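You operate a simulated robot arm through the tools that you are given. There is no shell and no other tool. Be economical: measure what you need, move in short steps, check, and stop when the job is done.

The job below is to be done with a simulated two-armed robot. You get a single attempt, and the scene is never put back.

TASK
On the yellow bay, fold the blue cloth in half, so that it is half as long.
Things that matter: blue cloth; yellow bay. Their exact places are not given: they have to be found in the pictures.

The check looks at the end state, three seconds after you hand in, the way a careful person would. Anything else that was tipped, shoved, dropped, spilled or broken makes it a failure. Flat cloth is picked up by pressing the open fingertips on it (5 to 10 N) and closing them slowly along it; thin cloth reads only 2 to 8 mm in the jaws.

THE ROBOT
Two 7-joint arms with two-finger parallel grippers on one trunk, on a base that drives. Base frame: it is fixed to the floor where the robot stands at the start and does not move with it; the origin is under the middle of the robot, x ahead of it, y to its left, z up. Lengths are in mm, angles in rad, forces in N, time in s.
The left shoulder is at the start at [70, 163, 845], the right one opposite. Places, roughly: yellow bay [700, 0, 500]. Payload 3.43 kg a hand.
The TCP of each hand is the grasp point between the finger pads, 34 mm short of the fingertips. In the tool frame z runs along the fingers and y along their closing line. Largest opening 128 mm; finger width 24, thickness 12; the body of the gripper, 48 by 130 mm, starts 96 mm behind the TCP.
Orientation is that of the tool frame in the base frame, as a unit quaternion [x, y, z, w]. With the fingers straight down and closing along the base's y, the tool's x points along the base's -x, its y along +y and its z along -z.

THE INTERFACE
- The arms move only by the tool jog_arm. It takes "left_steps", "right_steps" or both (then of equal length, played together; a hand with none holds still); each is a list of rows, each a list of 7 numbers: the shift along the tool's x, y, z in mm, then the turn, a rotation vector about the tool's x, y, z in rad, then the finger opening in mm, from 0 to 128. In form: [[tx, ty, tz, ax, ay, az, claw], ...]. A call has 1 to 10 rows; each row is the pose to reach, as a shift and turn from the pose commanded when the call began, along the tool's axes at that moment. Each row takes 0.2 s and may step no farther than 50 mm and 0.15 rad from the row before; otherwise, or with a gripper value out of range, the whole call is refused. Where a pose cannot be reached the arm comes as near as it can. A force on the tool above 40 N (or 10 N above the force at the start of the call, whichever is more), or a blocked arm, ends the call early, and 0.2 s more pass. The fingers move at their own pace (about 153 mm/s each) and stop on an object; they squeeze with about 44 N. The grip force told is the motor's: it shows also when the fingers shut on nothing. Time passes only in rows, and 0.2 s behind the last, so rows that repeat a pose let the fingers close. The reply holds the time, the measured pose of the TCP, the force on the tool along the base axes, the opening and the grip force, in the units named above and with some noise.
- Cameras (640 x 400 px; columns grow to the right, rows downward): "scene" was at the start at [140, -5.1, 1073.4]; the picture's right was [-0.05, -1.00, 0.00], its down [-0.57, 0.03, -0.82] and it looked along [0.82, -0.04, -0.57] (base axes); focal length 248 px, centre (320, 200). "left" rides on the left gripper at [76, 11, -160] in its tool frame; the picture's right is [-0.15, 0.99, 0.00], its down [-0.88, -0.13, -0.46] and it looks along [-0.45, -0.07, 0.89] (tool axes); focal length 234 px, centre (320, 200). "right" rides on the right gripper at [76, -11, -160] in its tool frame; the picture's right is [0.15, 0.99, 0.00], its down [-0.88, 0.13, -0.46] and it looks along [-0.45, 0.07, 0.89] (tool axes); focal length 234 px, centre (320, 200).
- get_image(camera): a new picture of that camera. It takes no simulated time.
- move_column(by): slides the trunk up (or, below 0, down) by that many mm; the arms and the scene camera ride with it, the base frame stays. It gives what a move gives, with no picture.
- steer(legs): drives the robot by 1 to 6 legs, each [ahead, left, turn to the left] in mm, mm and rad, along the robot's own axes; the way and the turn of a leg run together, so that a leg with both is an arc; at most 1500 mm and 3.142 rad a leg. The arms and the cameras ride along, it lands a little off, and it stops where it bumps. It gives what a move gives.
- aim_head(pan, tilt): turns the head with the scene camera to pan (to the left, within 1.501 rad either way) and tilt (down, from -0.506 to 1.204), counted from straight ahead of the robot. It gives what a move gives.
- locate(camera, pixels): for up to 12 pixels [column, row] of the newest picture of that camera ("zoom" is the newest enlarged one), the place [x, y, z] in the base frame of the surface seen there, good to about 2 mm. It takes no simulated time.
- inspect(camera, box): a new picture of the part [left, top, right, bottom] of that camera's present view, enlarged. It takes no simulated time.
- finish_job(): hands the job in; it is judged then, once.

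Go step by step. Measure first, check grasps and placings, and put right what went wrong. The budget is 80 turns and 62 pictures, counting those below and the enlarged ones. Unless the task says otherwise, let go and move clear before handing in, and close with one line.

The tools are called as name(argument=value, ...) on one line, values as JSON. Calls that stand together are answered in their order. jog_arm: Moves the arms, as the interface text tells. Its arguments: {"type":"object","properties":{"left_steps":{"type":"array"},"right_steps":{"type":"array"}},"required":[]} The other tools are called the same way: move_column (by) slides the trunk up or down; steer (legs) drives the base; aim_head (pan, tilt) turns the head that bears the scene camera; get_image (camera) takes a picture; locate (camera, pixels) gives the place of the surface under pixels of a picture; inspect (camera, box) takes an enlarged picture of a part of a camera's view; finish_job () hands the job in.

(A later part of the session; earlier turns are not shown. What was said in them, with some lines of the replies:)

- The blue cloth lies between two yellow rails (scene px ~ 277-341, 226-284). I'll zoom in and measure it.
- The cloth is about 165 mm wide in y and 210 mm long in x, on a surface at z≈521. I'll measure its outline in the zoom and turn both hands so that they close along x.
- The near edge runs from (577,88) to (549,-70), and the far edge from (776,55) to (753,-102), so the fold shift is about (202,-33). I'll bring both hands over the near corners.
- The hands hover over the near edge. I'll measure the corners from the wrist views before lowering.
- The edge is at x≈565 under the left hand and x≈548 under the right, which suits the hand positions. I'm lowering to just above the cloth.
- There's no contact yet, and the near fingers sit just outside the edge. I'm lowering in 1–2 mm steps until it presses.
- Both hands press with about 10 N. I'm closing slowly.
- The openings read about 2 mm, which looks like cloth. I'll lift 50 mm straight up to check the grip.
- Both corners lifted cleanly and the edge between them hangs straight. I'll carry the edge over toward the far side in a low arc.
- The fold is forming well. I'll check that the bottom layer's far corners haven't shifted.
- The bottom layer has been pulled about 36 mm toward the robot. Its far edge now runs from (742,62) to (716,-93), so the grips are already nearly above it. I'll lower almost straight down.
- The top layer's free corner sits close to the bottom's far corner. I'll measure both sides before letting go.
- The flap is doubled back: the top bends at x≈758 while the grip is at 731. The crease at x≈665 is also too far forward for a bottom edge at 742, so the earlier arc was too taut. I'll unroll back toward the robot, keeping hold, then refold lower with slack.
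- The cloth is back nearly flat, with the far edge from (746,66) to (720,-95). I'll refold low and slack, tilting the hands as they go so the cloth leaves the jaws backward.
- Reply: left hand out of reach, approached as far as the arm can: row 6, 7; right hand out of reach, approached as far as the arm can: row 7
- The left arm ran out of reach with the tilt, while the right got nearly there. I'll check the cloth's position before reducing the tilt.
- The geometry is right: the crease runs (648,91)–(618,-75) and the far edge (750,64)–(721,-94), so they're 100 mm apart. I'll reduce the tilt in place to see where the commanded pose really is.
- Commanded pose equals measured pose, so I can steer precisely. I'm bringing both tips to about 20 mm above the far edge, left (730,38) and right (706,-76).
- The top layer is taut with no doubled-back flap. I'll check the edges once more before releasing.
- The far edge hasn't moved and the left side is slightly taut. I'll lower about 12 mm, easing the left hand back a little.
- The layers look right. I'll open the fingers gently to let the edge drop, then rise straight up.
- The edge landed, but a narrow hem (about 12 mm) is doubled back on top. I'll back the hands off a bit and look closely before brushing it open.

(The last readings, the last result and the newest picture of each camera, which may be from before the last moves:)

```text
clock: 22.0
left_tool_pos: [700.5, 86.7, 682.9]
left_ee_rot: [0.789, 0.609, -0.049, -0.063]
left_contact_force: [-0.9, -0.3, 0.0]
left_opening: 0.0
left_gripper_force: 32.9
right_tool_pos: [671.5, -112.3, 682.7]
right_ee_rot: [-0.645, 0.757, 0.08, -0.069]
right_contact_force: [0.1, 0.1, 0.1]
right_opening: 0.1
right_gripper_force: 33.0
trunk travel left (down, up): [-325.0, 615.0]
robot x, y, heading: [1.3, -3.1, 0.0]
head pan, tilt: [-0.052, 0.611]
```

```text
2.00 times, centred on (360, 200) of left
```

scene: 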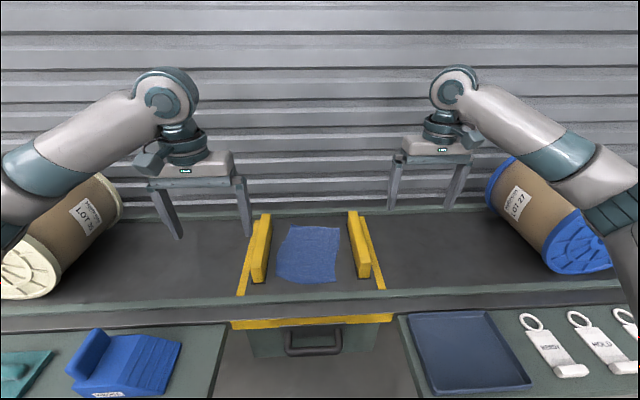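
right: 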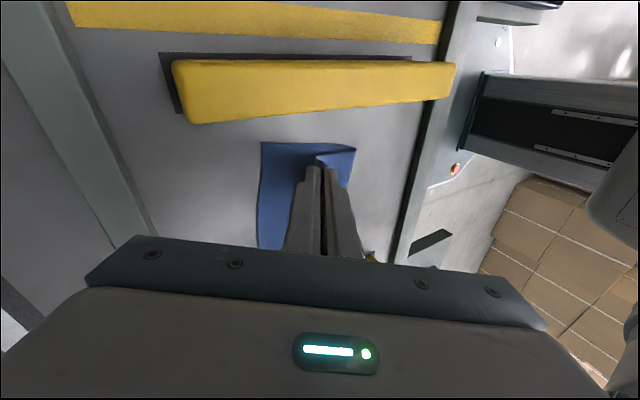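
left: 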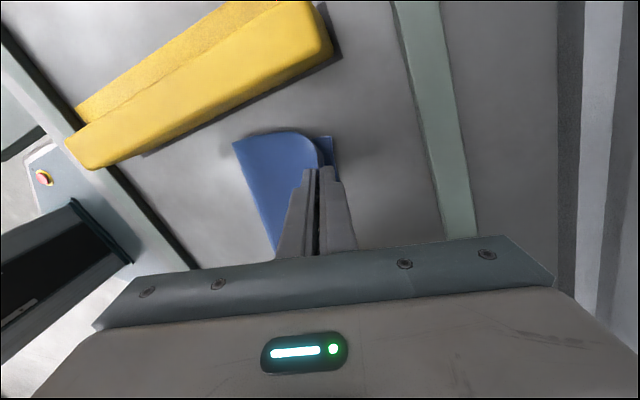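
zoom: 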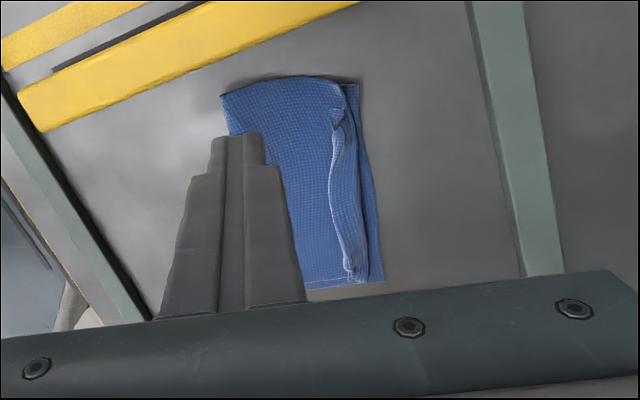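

The hem is a small roll leaning toward −x, pinched where the jaws were. I'll measure it.

locate(camera="zoom", pixels=[[335, 110], [333, 150], [331, 190], [345, 240], [352, 275], [362, 200], [375, 200], [344, 87], [357, 87], [364, 278], [384, 280], [350, 160]])

inspect(camera="right", box=[120, 100, 440, 300])

```text
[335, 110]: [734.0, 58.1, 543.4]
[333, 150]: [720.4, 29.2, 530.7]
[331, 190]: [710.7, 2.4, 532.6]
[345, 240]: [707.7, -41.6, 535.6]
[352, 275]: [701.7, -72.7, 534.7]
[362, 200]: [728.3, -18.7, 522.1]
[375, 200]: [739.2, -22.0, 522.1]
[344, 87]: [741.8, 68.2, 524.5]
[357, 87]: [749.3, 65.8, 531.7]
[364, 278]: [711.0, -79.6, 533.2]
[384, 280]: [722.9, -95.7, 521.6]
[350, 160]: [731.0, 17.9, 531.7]
```

```text
2.00 times, centred on (280, 200) of right
```

zoom: 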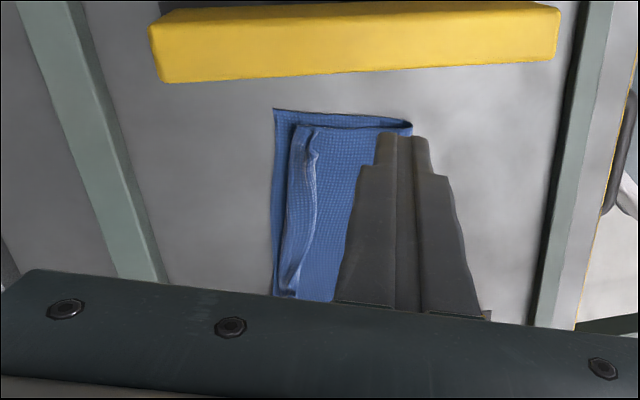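

The flap's free edge stands around x≈730 (left) and 702 (right), z≈531–543, facing the robot. I'll bring closed fingertips behind it, upright, and brush it over toward +x just above the top layer.

jog_arm(left_steps=[[-18, 2, 0, -0.05, 0, 0, 0], [-35.7, 5, 10, -0.1, 0, 0, 0], [-35.7, 12, 45, -0.16, 0, 0, 0], [-35.7, 23.6, 87.3, -0.16, 0, 0, 0], [-35.7, 23.6, 87.3, -0.16, 0, 0, 0]], right_steps=[[-22, 0, 0, 0.07, 0, 0, 0], [-44, -2, 10, 0.14, 0, 0, 0], [-44, -8, 45, 0.21, 0, 0, 0], [-44, -16.1, 88.6, 0.21, 0, 0, 0], [-44, -16.1, 88.6, 0.21, 0, 0, 0]])

get_image(camera="right")

```text
clock: 23.2
left_tool_pos: [701.3, 49.4, 591.1]
left_ee_rot: [0.792, 0.611, 0.0, 0.001]
left_contact_force: [0.4, 0.1, -0.2]
left_opening: 0.3
left_gripper_force: 33.3
right_tool_pos: [674.6, -66.3, 592.9]
right_ee_rot: [-0.648, 0.762, 0.0, 0.001]
right_contact_force: [-0.1, 0.0, -0.8]
right_opening: 0.2
right_gripper_force: 32.7
trunk travel left (down, up): [-325.0, 615.0]
robot x, y, heading: [-0.6, -2.2, -0.003]
head pan, tilt: [-0.052, 0.611]
```

```text
24 pictures are left
```

right: 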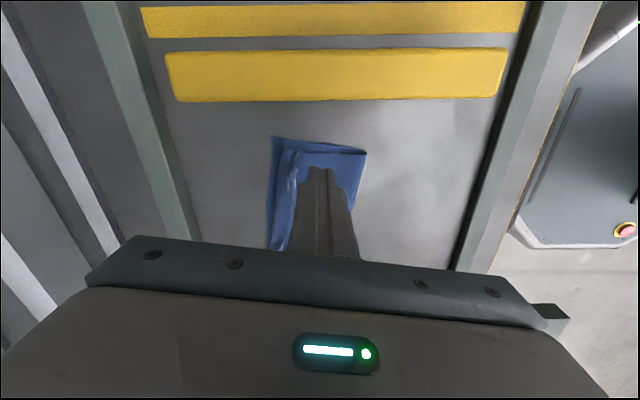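

I'm lowering to just above the top layer and sweeping slowly 45 mm in +x.

jog_arm(left_steps=[[0, 0, 14, 0, 0, 0, 0], [0, 0, 28, 0, 0, 0, 0], [0.5, 6, 28, 0, 0, 0, 0], [1, 12, 28, 0, 0, 0, 0], [1.5, 18, 28, 0, 0, 0, 0], [2, 24, 28, 0, 0, 0, 0], [2.5, 30, 28, 0, 0, 0, 0], [3, 36, 28, 0, 0, 0, 0], [4, 42, 28, 0, 0, 0, 0], [4, 45, 28, 0, 0, 0, 0]], right_steps=[[0, 0, 15, 0, 0, 0, 0], [0, 0, 30, 0, 0, 0, 0], [0, -6, 30, 0, 0, 0, 0], [0, -12, 30, 0, 0, 0, 0], [0, -18, 30, 0, 0, 0, 0], [0, -24, 30, 0, 0, 0, 0], [0, -30, 30, 0, 0, 0, 0], [0, -36, 30, 0, 0, 0, 0], [0, -42, 30, 0, 0, 0, 0], [0, -46, 30, 0, 0, 0, 0]])

inspect(camera="scene", box=[260, 200, 356, 260])

inspect(camera="right", box=[200, 80, 440, 230])

```text
clock: 25.4
left_tool_pos: [745.5, 41.5, 563.1]
left_ee_rot: [0.792, 0.61, 0.0, 0.0]
left_contact_force: [0.2, 0.2, 0.5]
left_opening: 0.0
left_gripper_force: 32.4
right_tool_pos: [721.1, -74.4, 561.6]
right_ee_rot: [-0.647, 0.762, 0.0, 0.0]
right_contact_force: [0.3, -0.5, 0.2]
right_opening: 0.3
right_gripper_force: 32.9
trunk travel left (down, up): [-325.0, 615.0]
robot x, y, heading: [0.6, -0.5, 0.0]
head pan, tilt: [-0.052, 0.611]
```

```text
6.67 times, centred on (308, 230) of scene
```

zoom: 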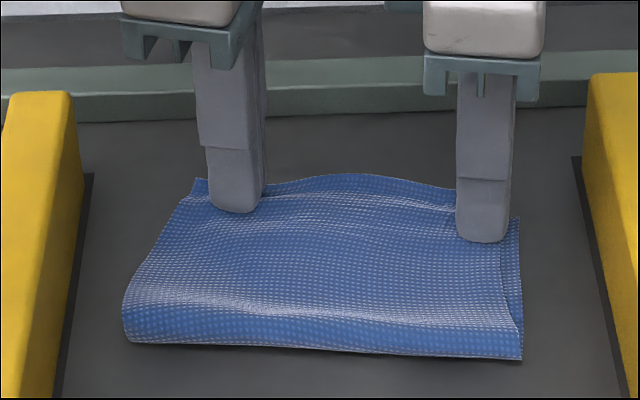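

```text
2.67 times, centred on (320, 155) of right
```

zoom: 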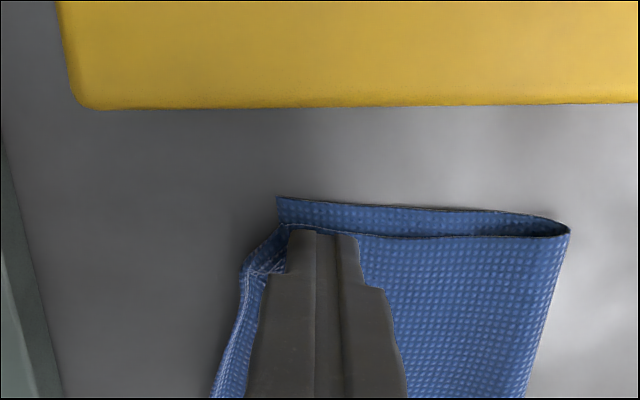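

The brush opened the hem, and it now points toward +x. I'm lifting straight up and looking.

jog_arm(left_steps=[[0, 0, -10, 0, 0, 0, 0], [0, 0, -40, 0, 0, 0, 0], [0, 0, -80, 0, 0, 0, 0], [0, 0, -120, 0, 0, 0, 0]], right_steps=[[0, 0, -10, 0, 0, 0, 0], [0, 0, -40, 0, 0, 0, 0], [0, 0, -80, 0, 0, 0, 0], [0, 0, -120, 0, 0, 0, 0]])

inspect(camera="scene", box=[260, 215, 356, 275])

locate(camera="zoom", pixels=[[195, 82], [260, 85], [345, 80], [450, 95], [515, 120], [500, 105], [130, 235], [518, 257], [320, 245], [300, 150]])

inspect(camera="left", box=[160, 60, 480, 260])

inspect(camera="right", box=[160, 60, 480, 260])

```text
clock: 26.4
left_tool_pos: [745.2, 42.4, 686.4]
left_ee_rot: [0.792, 0.61, -0.001, 0.0]
left_contact_force: [0.9, -0.3, -0.1]
left_opening: 0.1
left_gripper_force: 33.5
right_tool_pos: [719.8, -73.5, 682.8]
right_ee_rot: [-0.649, 0.761, -0.001, -0.001]
right_contact_force: [-0.8, 0.4, 0.2]
right_opening: 0.0
right_gripper_force: 33.5
trunk travel left (down, up): [-325.0, 615.0]
robot x, y, heading: [-3.0, -1.9, -0.002]
head pan, tilt: [-0.052, 0.611]
```

```text
6.67 times, centred on (308, 245) of scene
```

zoom: 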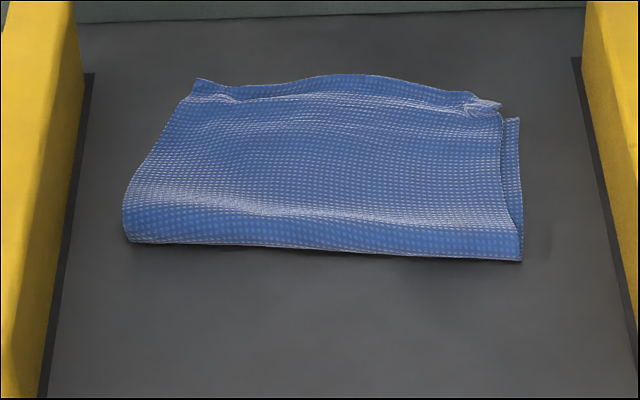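

```text
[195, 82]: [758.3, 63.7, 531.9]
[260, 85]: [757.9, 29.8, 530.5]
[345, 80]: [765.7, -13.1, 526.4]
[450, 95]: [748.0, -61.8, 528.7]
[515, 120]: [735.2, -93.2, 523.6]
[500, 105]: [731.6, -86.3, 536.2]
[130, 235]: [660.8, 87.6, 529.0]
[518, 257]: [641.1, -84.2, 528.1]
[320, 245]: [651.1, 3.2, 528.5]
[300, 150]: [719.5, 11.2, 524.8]
```

```text
2.00 times, centred on (320, 160) of left
```

zoom: 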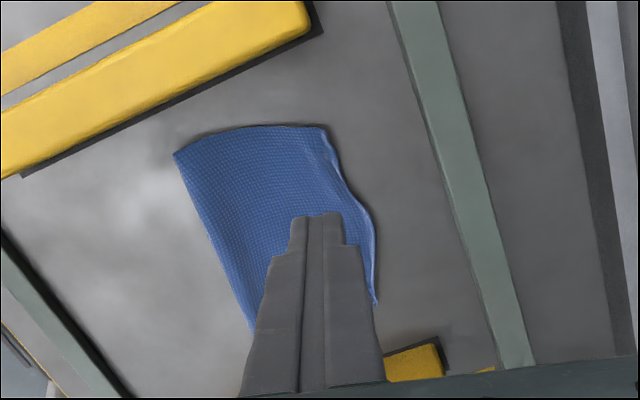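

```text
2.00 times, centred on (320, 160) of right
```

zoom: 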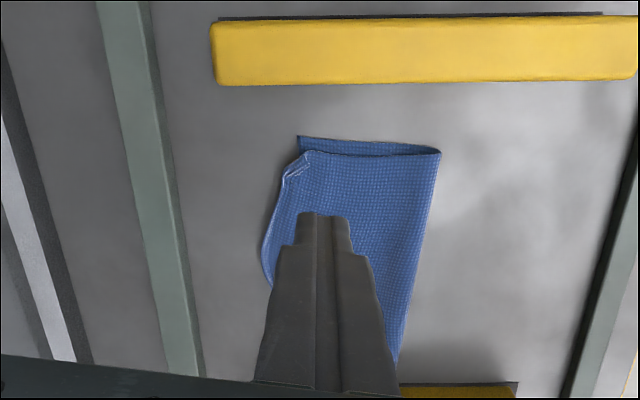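

The cloth is folded: crease at x≈661/641, far edges at ≈758/735, roughly 97 mm long against about 204 before. A small wrinkle remains at the far-right corner (731,-86), so I'll brush it once with the right hand while the left lifts away.

jog_arm(right_steps=[[6, 6, 40, 0, 0, 0, 0], [12.8, 13, 80, 0, 0, 0, 0], [12.8, 13, 112, 0, 0, 0, 0], [12.8, 13, 122, 0, 0, 0, 0], [12.8, 6, 122, 0, 0, 0, 0], [12.8, -1, 122, 0, 0, 0, 0], [12.8, -8, 122, 0, 0, 0, 0], [12.8, -15, 122, 0, 0, 0, 0], [12.8, -20, 122, 0, 0, 0, 0]], left_steps=[[0, 0, -5, 0, 0, 0, 0], [0, 0, -10, 0, 0, 0, 0], [0, 0, -15, 0, 0, 0, 0], [0, 0, -20, 0, 0, 0, 0], [0, 0, -20, 0, 0, 0, 0], [0, 0, -20, 0, 0, 0, 0], [0, 0, -20, 0, 0, 0, 0], [0, 0, -20, 0, 0, 0, 0], [0, 0, -20, 0, 0, 0, 0]])

jog_arm(right_steps=[[0, 0, 1.5, 0, 0, 0, 0], [0, 0, 3, 0, 0, 0, 0], [0, 0, 3, 0, 0, 0, 0], [0, 0, -10, 0, 0, 0, 0], [0, 0, -50, 0, 0, 0, 0], [0, 0, -90, 0, 0, 0, 0], [0, 0, -130, 0, 0, 0, 0]])

inspect(camera="scene", box=[260, 215, 356, 275])

inspect(camera="right", box=[160, 60, 480, 260])

```text
clock: 28.4
left_tool_pos: [745.4, 42.3, 703.0]
left_ee_rot: [0.792, 0.61, -0.001, -0.001]
left_contact_force: [-0.5, -0.2, 0.3]
left_opening: 0.1
left_gripper_force: 32.9
right_tool_pos: [739.3, -91.3, 560.0]
right_ee_rot: [-0.647, 0.762, 0.0, 0.001]
right_contact_force: [-0.4, 0.4, 0.7]
right_opening: 0.2
right_gripper_force: 32.9
trunk travel left (down, up): [-325.0, 615.0]
robot x, y, heading: [-1.8, 2.3, 0.005]
head pan, tilt: [-0.052, 0.611]
```

```text
clock: 30.0
left_tool_pos: [745.6, 42.5, 705.3]
left_ee_rot: [0.792, 0.61, 0.0, 0.001]
left_contact_force: [-0.5, -0.2, -0.8]
left_opening: 0.0
left_gripper_force: 33.3
right_tool_pos: [739.2, -89.9, 690.7]
right_ee_rot: [-0.649, 0.761, 0.0, 0.0]
right_contact_force: [-0.4, 0.3, 0.3]
right_opening: 0.0
right_gripper_force: 32.7
trunk travel left (down, up): [-325.0, 615.0]
robot x, y, heading: [2.2, -1.7, -0.001]
head pan, tilt: [-0.052, 0.611]
```

```text
6.67 times, centred on (308, 245) of scene
```

zoom: 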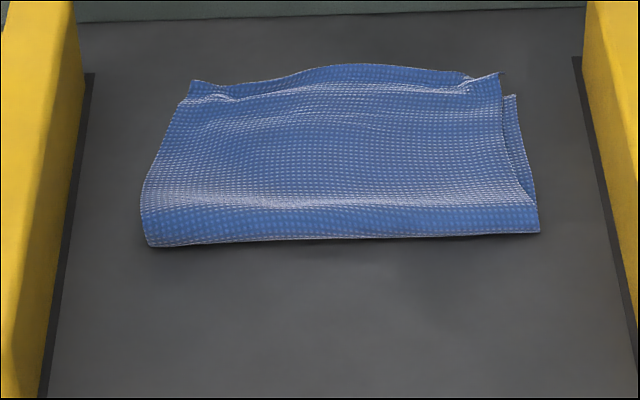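

```text
2.00 times, centred on (320, 160) of right
```

zoom: 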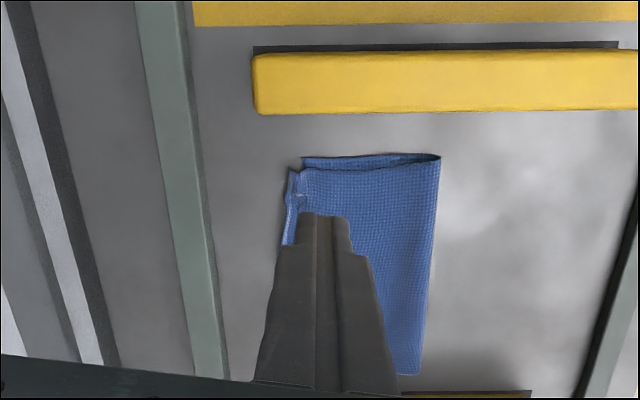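

The corner is now open, though the cloth turned slightly. I'll verify the edges.

locate(camera="zoom", pixels=[[303, 162], [291, 172], [285, 240], [436, 158], [418, 370], [295, 200], [360, 200], [296, 180]])

inspect(camera="left", box=[160, 60, 480, 260])

locate(camera="zoom", pixels=[[330, 130], [175, 155], [345, 180], [370, 230], [372, 290]])

```text
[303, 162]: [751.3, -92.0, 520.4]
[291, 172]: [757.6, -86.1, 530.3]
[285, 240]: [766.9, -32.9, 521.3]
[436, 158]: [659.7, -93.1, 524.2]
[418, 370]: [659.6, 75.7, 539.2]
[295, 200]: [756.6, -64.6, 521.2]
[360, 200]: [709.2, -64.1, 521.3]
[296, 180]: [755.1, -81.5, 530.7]
```

```text
2.00 times, centred on (320, 160) of left
```

zoom: 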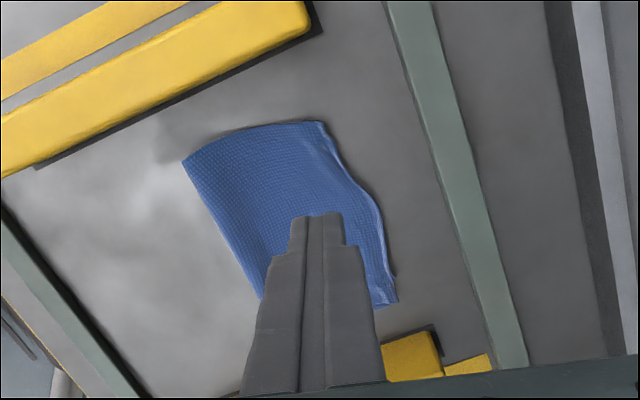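

```text
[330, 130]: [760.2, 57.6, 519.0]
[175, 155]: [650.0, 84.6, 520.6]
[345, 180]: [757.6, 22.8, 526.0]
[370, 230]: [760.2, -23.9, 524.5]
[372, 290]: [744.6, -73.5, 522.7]
```

The crease is at x≈660 and the edges are at 757–765 along the whole width, so the cloth is about 100 mm long with its layers aligned. I'll move the arms well clear.

jog_arm(left_steps=[[0, 0, -30, 0, 0, 0, 20], [20, -30, -40, 0, 0, 0, 40], [50, -60, -40, 0, 0, 0, 60], [80, -90, -40, 0, 0, 0, 60]], right_steps=[[0, 0, -30, 0, 0, 0, 20], [20, 30, -40, 0, 0, 0, 40], [50, 60, -40, 0, 0, 0, 60], [80, 90, -40, 0, 0, 0, 60]])

get_image(camera="scene")

```text
clock: 31.0
left_tool_pos: [678.7, 142.1, 744.9]
left_ee_rot: [0.792, 0.61, 0.0, 0.0]
left_contact_force: [0.5, 0.0, 0.3]
left_opening: 60.0
left_gripper_force: 0.1
right_tool_pos: [636.7, -154.5, 730.0]
right_ee_rot: [-0.648, 0.761, -0.001, -0.001]
right_contact_force: [0.4, 0.6, 0.4]
right_opening: 60.1
right_gripper_force: 0.1
trunk travel left (down, up): [-325.0, 615.0]
robot x, y, heading: [4.3, -3.2, 0.002]
head pan, tilt: [-0.052, 0.611]
```

```text
15 pictures are left
```

scene: 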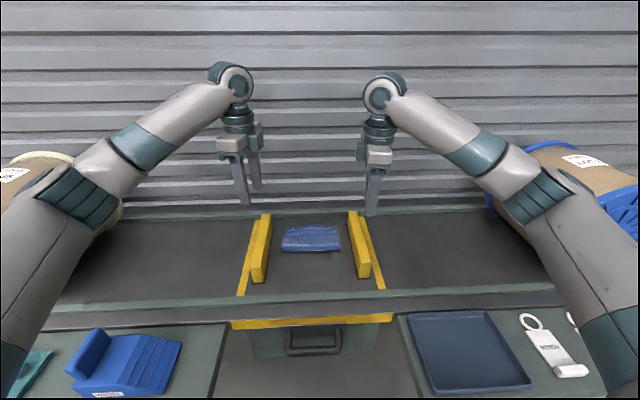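

The cloth looks right, but both side drums appear different from the first picture (right label was at (517,200), now (585,160)). I'll look closer.

aim_head(pan=-0.6, tilt=0.611)

get_image(camera="scene")

aim_head(pan=0.5, tilt=0.611)

get_image(camera="scene")

```text
clock: 32.0
left_tool_pos: [680.8, 141.0, 743.8]
left_ee_rot: [0.792, 0.61, -0.001, -0.001]
left_contact_force: [-0.1, 0.2, 0.4]
left_opening: 59.9
left_gripper_force: 0.1
right_tool_pos: [638.6, -154.4, 729.6]
right_ee_rot: [-0.648, 0.762, 0.0, 0.0]
right_contact_force: [0.7, -0.6, 0.6]
right_opening: 59.9
right_gripper_force: 0.0
trunk travel left (down, up): [-325.0, 615.0]
robot x, y, heading: [-1.0, -0.3, -0.004]
head pan, tilt: [-0.6, 0.611]
```

```text
14 pictures are left
```

scene: 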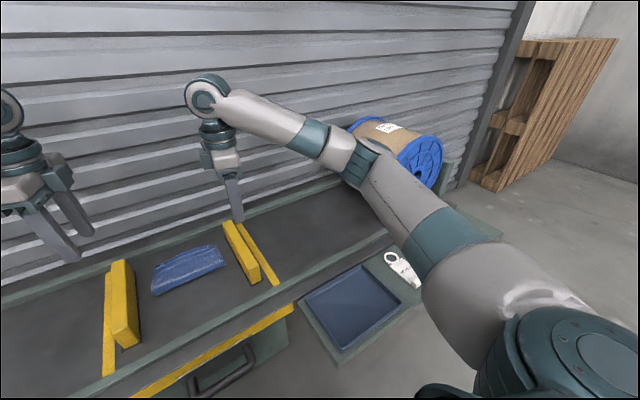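

```text
clock: 33.3
left_tool_pos: [680.1, 142.2, 744.3]
left_ee_rot: [0.792, 0.61, 0.0, -0.001]
left_contact_force: [-0.4, 0.4, -0.8]
left_opening: 60.1
left_gripper_force: 0.1
right_tool_pos: [637.3, -156.0, 729.7]
right_ee_rot: [-0.648, 0.762, 0.0, 0.001]
right_contact_force: [0.4, -0.5, 0.4]
right_opening: 59.9
right_gripper_force: 0.1
trunk travel left (down, up): [-325.0, 615.0]
robot x, y, heading: [-1.5, -1.3, -0.002]
head pan, tilt: [0.499, 0.611]
```

```text
13 pictures are left
```

scene: 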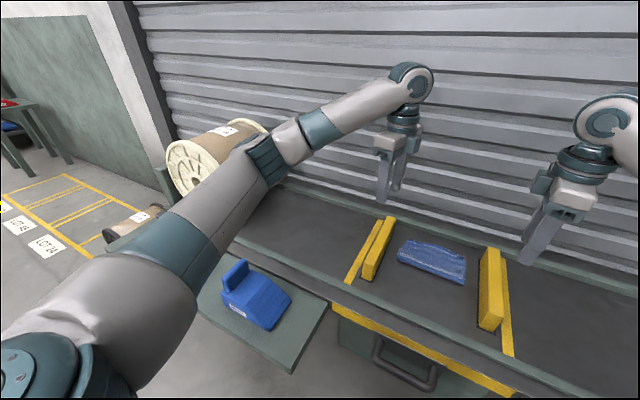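

Labels now face up on both drums, so I need to know whether they moved. I'll measure the left drum to compare with the first picture.

locate(camera="scene", pixels=[[190, 165], [180, 145], [262, 125], [222, 130], [175, 185], [205, 180], [300, 200], [270, 250]])

inspect(camera="scene", box=[80, 80, 320, 230])

```text
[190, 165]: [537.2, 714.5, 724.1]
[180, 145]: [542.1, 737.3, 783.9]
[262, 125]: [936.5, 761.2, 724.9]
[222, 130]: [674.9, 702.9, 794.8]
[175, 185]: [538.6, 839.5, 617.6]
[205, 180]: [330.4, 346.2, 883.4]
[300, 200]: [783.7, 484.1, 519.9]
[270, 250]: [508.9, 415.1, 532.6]
```

```text
2.67 times, centred on (200, 155) of scene
```

zoom: 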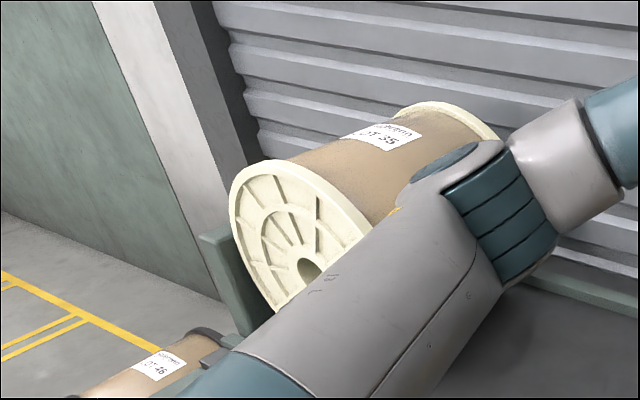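

The top-facing labels may simply have been hidden by the arms at first; geometry suggests the left drum's centre is still near y≈700. I'll return the arms to their starting poses and compare the same view.

jog_arm(left_steps=[[0, -17, -1, 0, 0, -0.15, 60], [1, -33, -2, 0, 0, -0.3, 60], [1, -50, -3, 0, 0, -0.45, 60], [2, -66, -4, 0, 0, -0.6, 60], [2, -83, -5, 0, 0, -0.75, 60], [3, -99, -6, 0, 0, -0.9, 60], [3, -116, -7, 0, 0, -1.05, 60], [4, -133, -8, 0, 0, -1.2, 60], [4, -149, -10, 0, 0, -1.35, 60], [5, -165.7, -11, 0, 0, -1.5, 60]], right_steps=[[11, 2, -2, 0, 0, 0.14, 60], [23, 4, -4, 0, 0, 0.28, 60], [34, 5, -5, 0, 0, 0.42, 60], [46, 7, -7, 0, 0, 0.56, 60], [57, 9, -9, 0, 0, 0.7, 60], [68, 11, -10, 0, 0, 0.84, 60], [80, 12, -12, 0, 0, 0.98, 60], [91, 14, -14, 0, 0, 1.12, 60], [103, 16, -15, 0, 0, 1.26, 60], [114, 17.8, -17, 0, 0, 1.41, 60]])

jog_arm(left_steps=[[0, 0, 0, 0, 0, -0.15, 128], [0, 0, 0, 0, 0, -0.3, 128], [0, 0, 0, 0, 0, -0.33, 128]], right_steps=[[0, 0, 0, 0, 0, 0, 128], [0, 0, 0, 0, 0, 0, 128], [0, 0, 0, 0, 0, 0, 128]])

aim_head(pan=-0.052, tilt=0.611)

get_image(camera="scene")

get_image(camera="left")

get_image(camera="right")

```text
clock: 35.5
left_tool_pos: [519.7, 188.9, 755.6]
left_ee_rot: [0.163, 0.987, 0.0, 0.0]
left_contact_force: [0.5, -0.2, 0.3]
left_opening: 60.3
left_gripper_force: 0.0
right_tool_pos: [601.5, -264.1, 746.0]
right_ee_rot: [0.001, 1.0, 0.0, 0.0]
right_contact_force: [0.6, -0.3, -0.3]
right_opening: 60.4
right_gripper_force: 0.0
trunk travel left (down, up): [-325.0, 615.0]
robot x, y, heading: [-2.3, 3.2, 0.004]
head pan, tilt: [0.499, 0.611]
```

```text
clock: 36.3
left_tool_pos: [520.1, 188.7, 754.7]
left_ee_rot: [-0.002, 1.0, 0.0, -0.002]
left_contact_force: [-0.1, -0.6, 0.4]
left_opening: 127.9
left_gripper_force: 0.0
right_tool_pos: [601.4, -264.5, 747.0]
right_ee_rot: [0.0, 1.0, 0.0, 0.0]
right_contact_force: [-0.5, 0.7, 0.3]
right_opening: 128.0
right_gripper_force: 0.1
trunk travel left (down, up): [-325.0, 615.0]
robot x, y, heading: [-2.7, 1.0, -0.002]
head pan, tilt: [0.499, 0.611]
```

```text
clock: 37.3
left_tool_pos: [519.0, 189.6, 755.5]
left_ee_rot: [0.0, 1.0, 0.001, 0.0]
left_contact_force: [0.7, 0.1, -0.9]
left_opening: 127.9
left_gripper_force: 0.1
right_tool_pos: [601.1, -264.3, 746.9]
right_ee_rot: [0.0, 1.0, 0.0, 0.0]
right_contact_force: [0.7, 0.2, -0.1]
right_opening: 128.0
right_gripper_force: 0.1
trunk travel left (down, up): [-325.0, 615.0]
robot x, y, heading: [-0.2, 3.8, 0.001]
head pan, tilt: [-0.052, 0.611]
```

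```text
11 pictures are left
```

scene: 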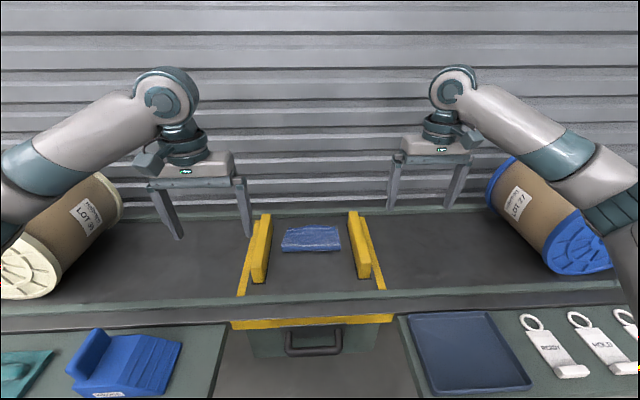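

```text
10 pictures are left
```

left: 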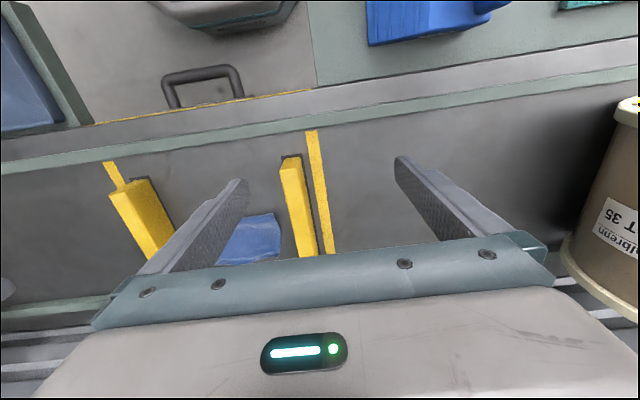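

```text
9 pictures are left
```

right: 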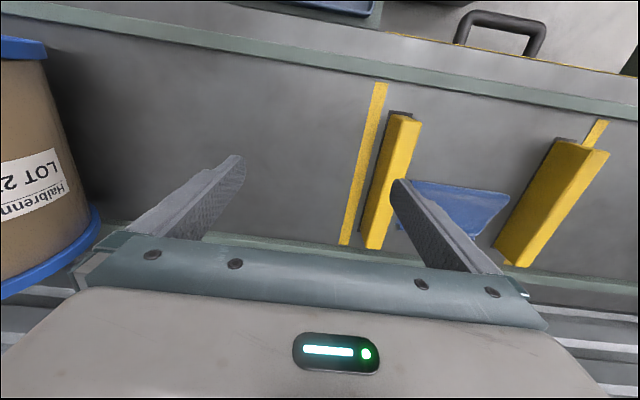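

The view now matches the first picture exactly: both drums, the tray and the tags haven't moved. The cloth lies folded at half length in the bay, and the hands are clear. I'm handing in.

finish_job()

```text
The job is handed in.
```

I folded the blue cloth in half on the yellow bay. It is now about 100 mm long, down from about 204 mm, nothing else was moved, and both arms are back at their start poses.
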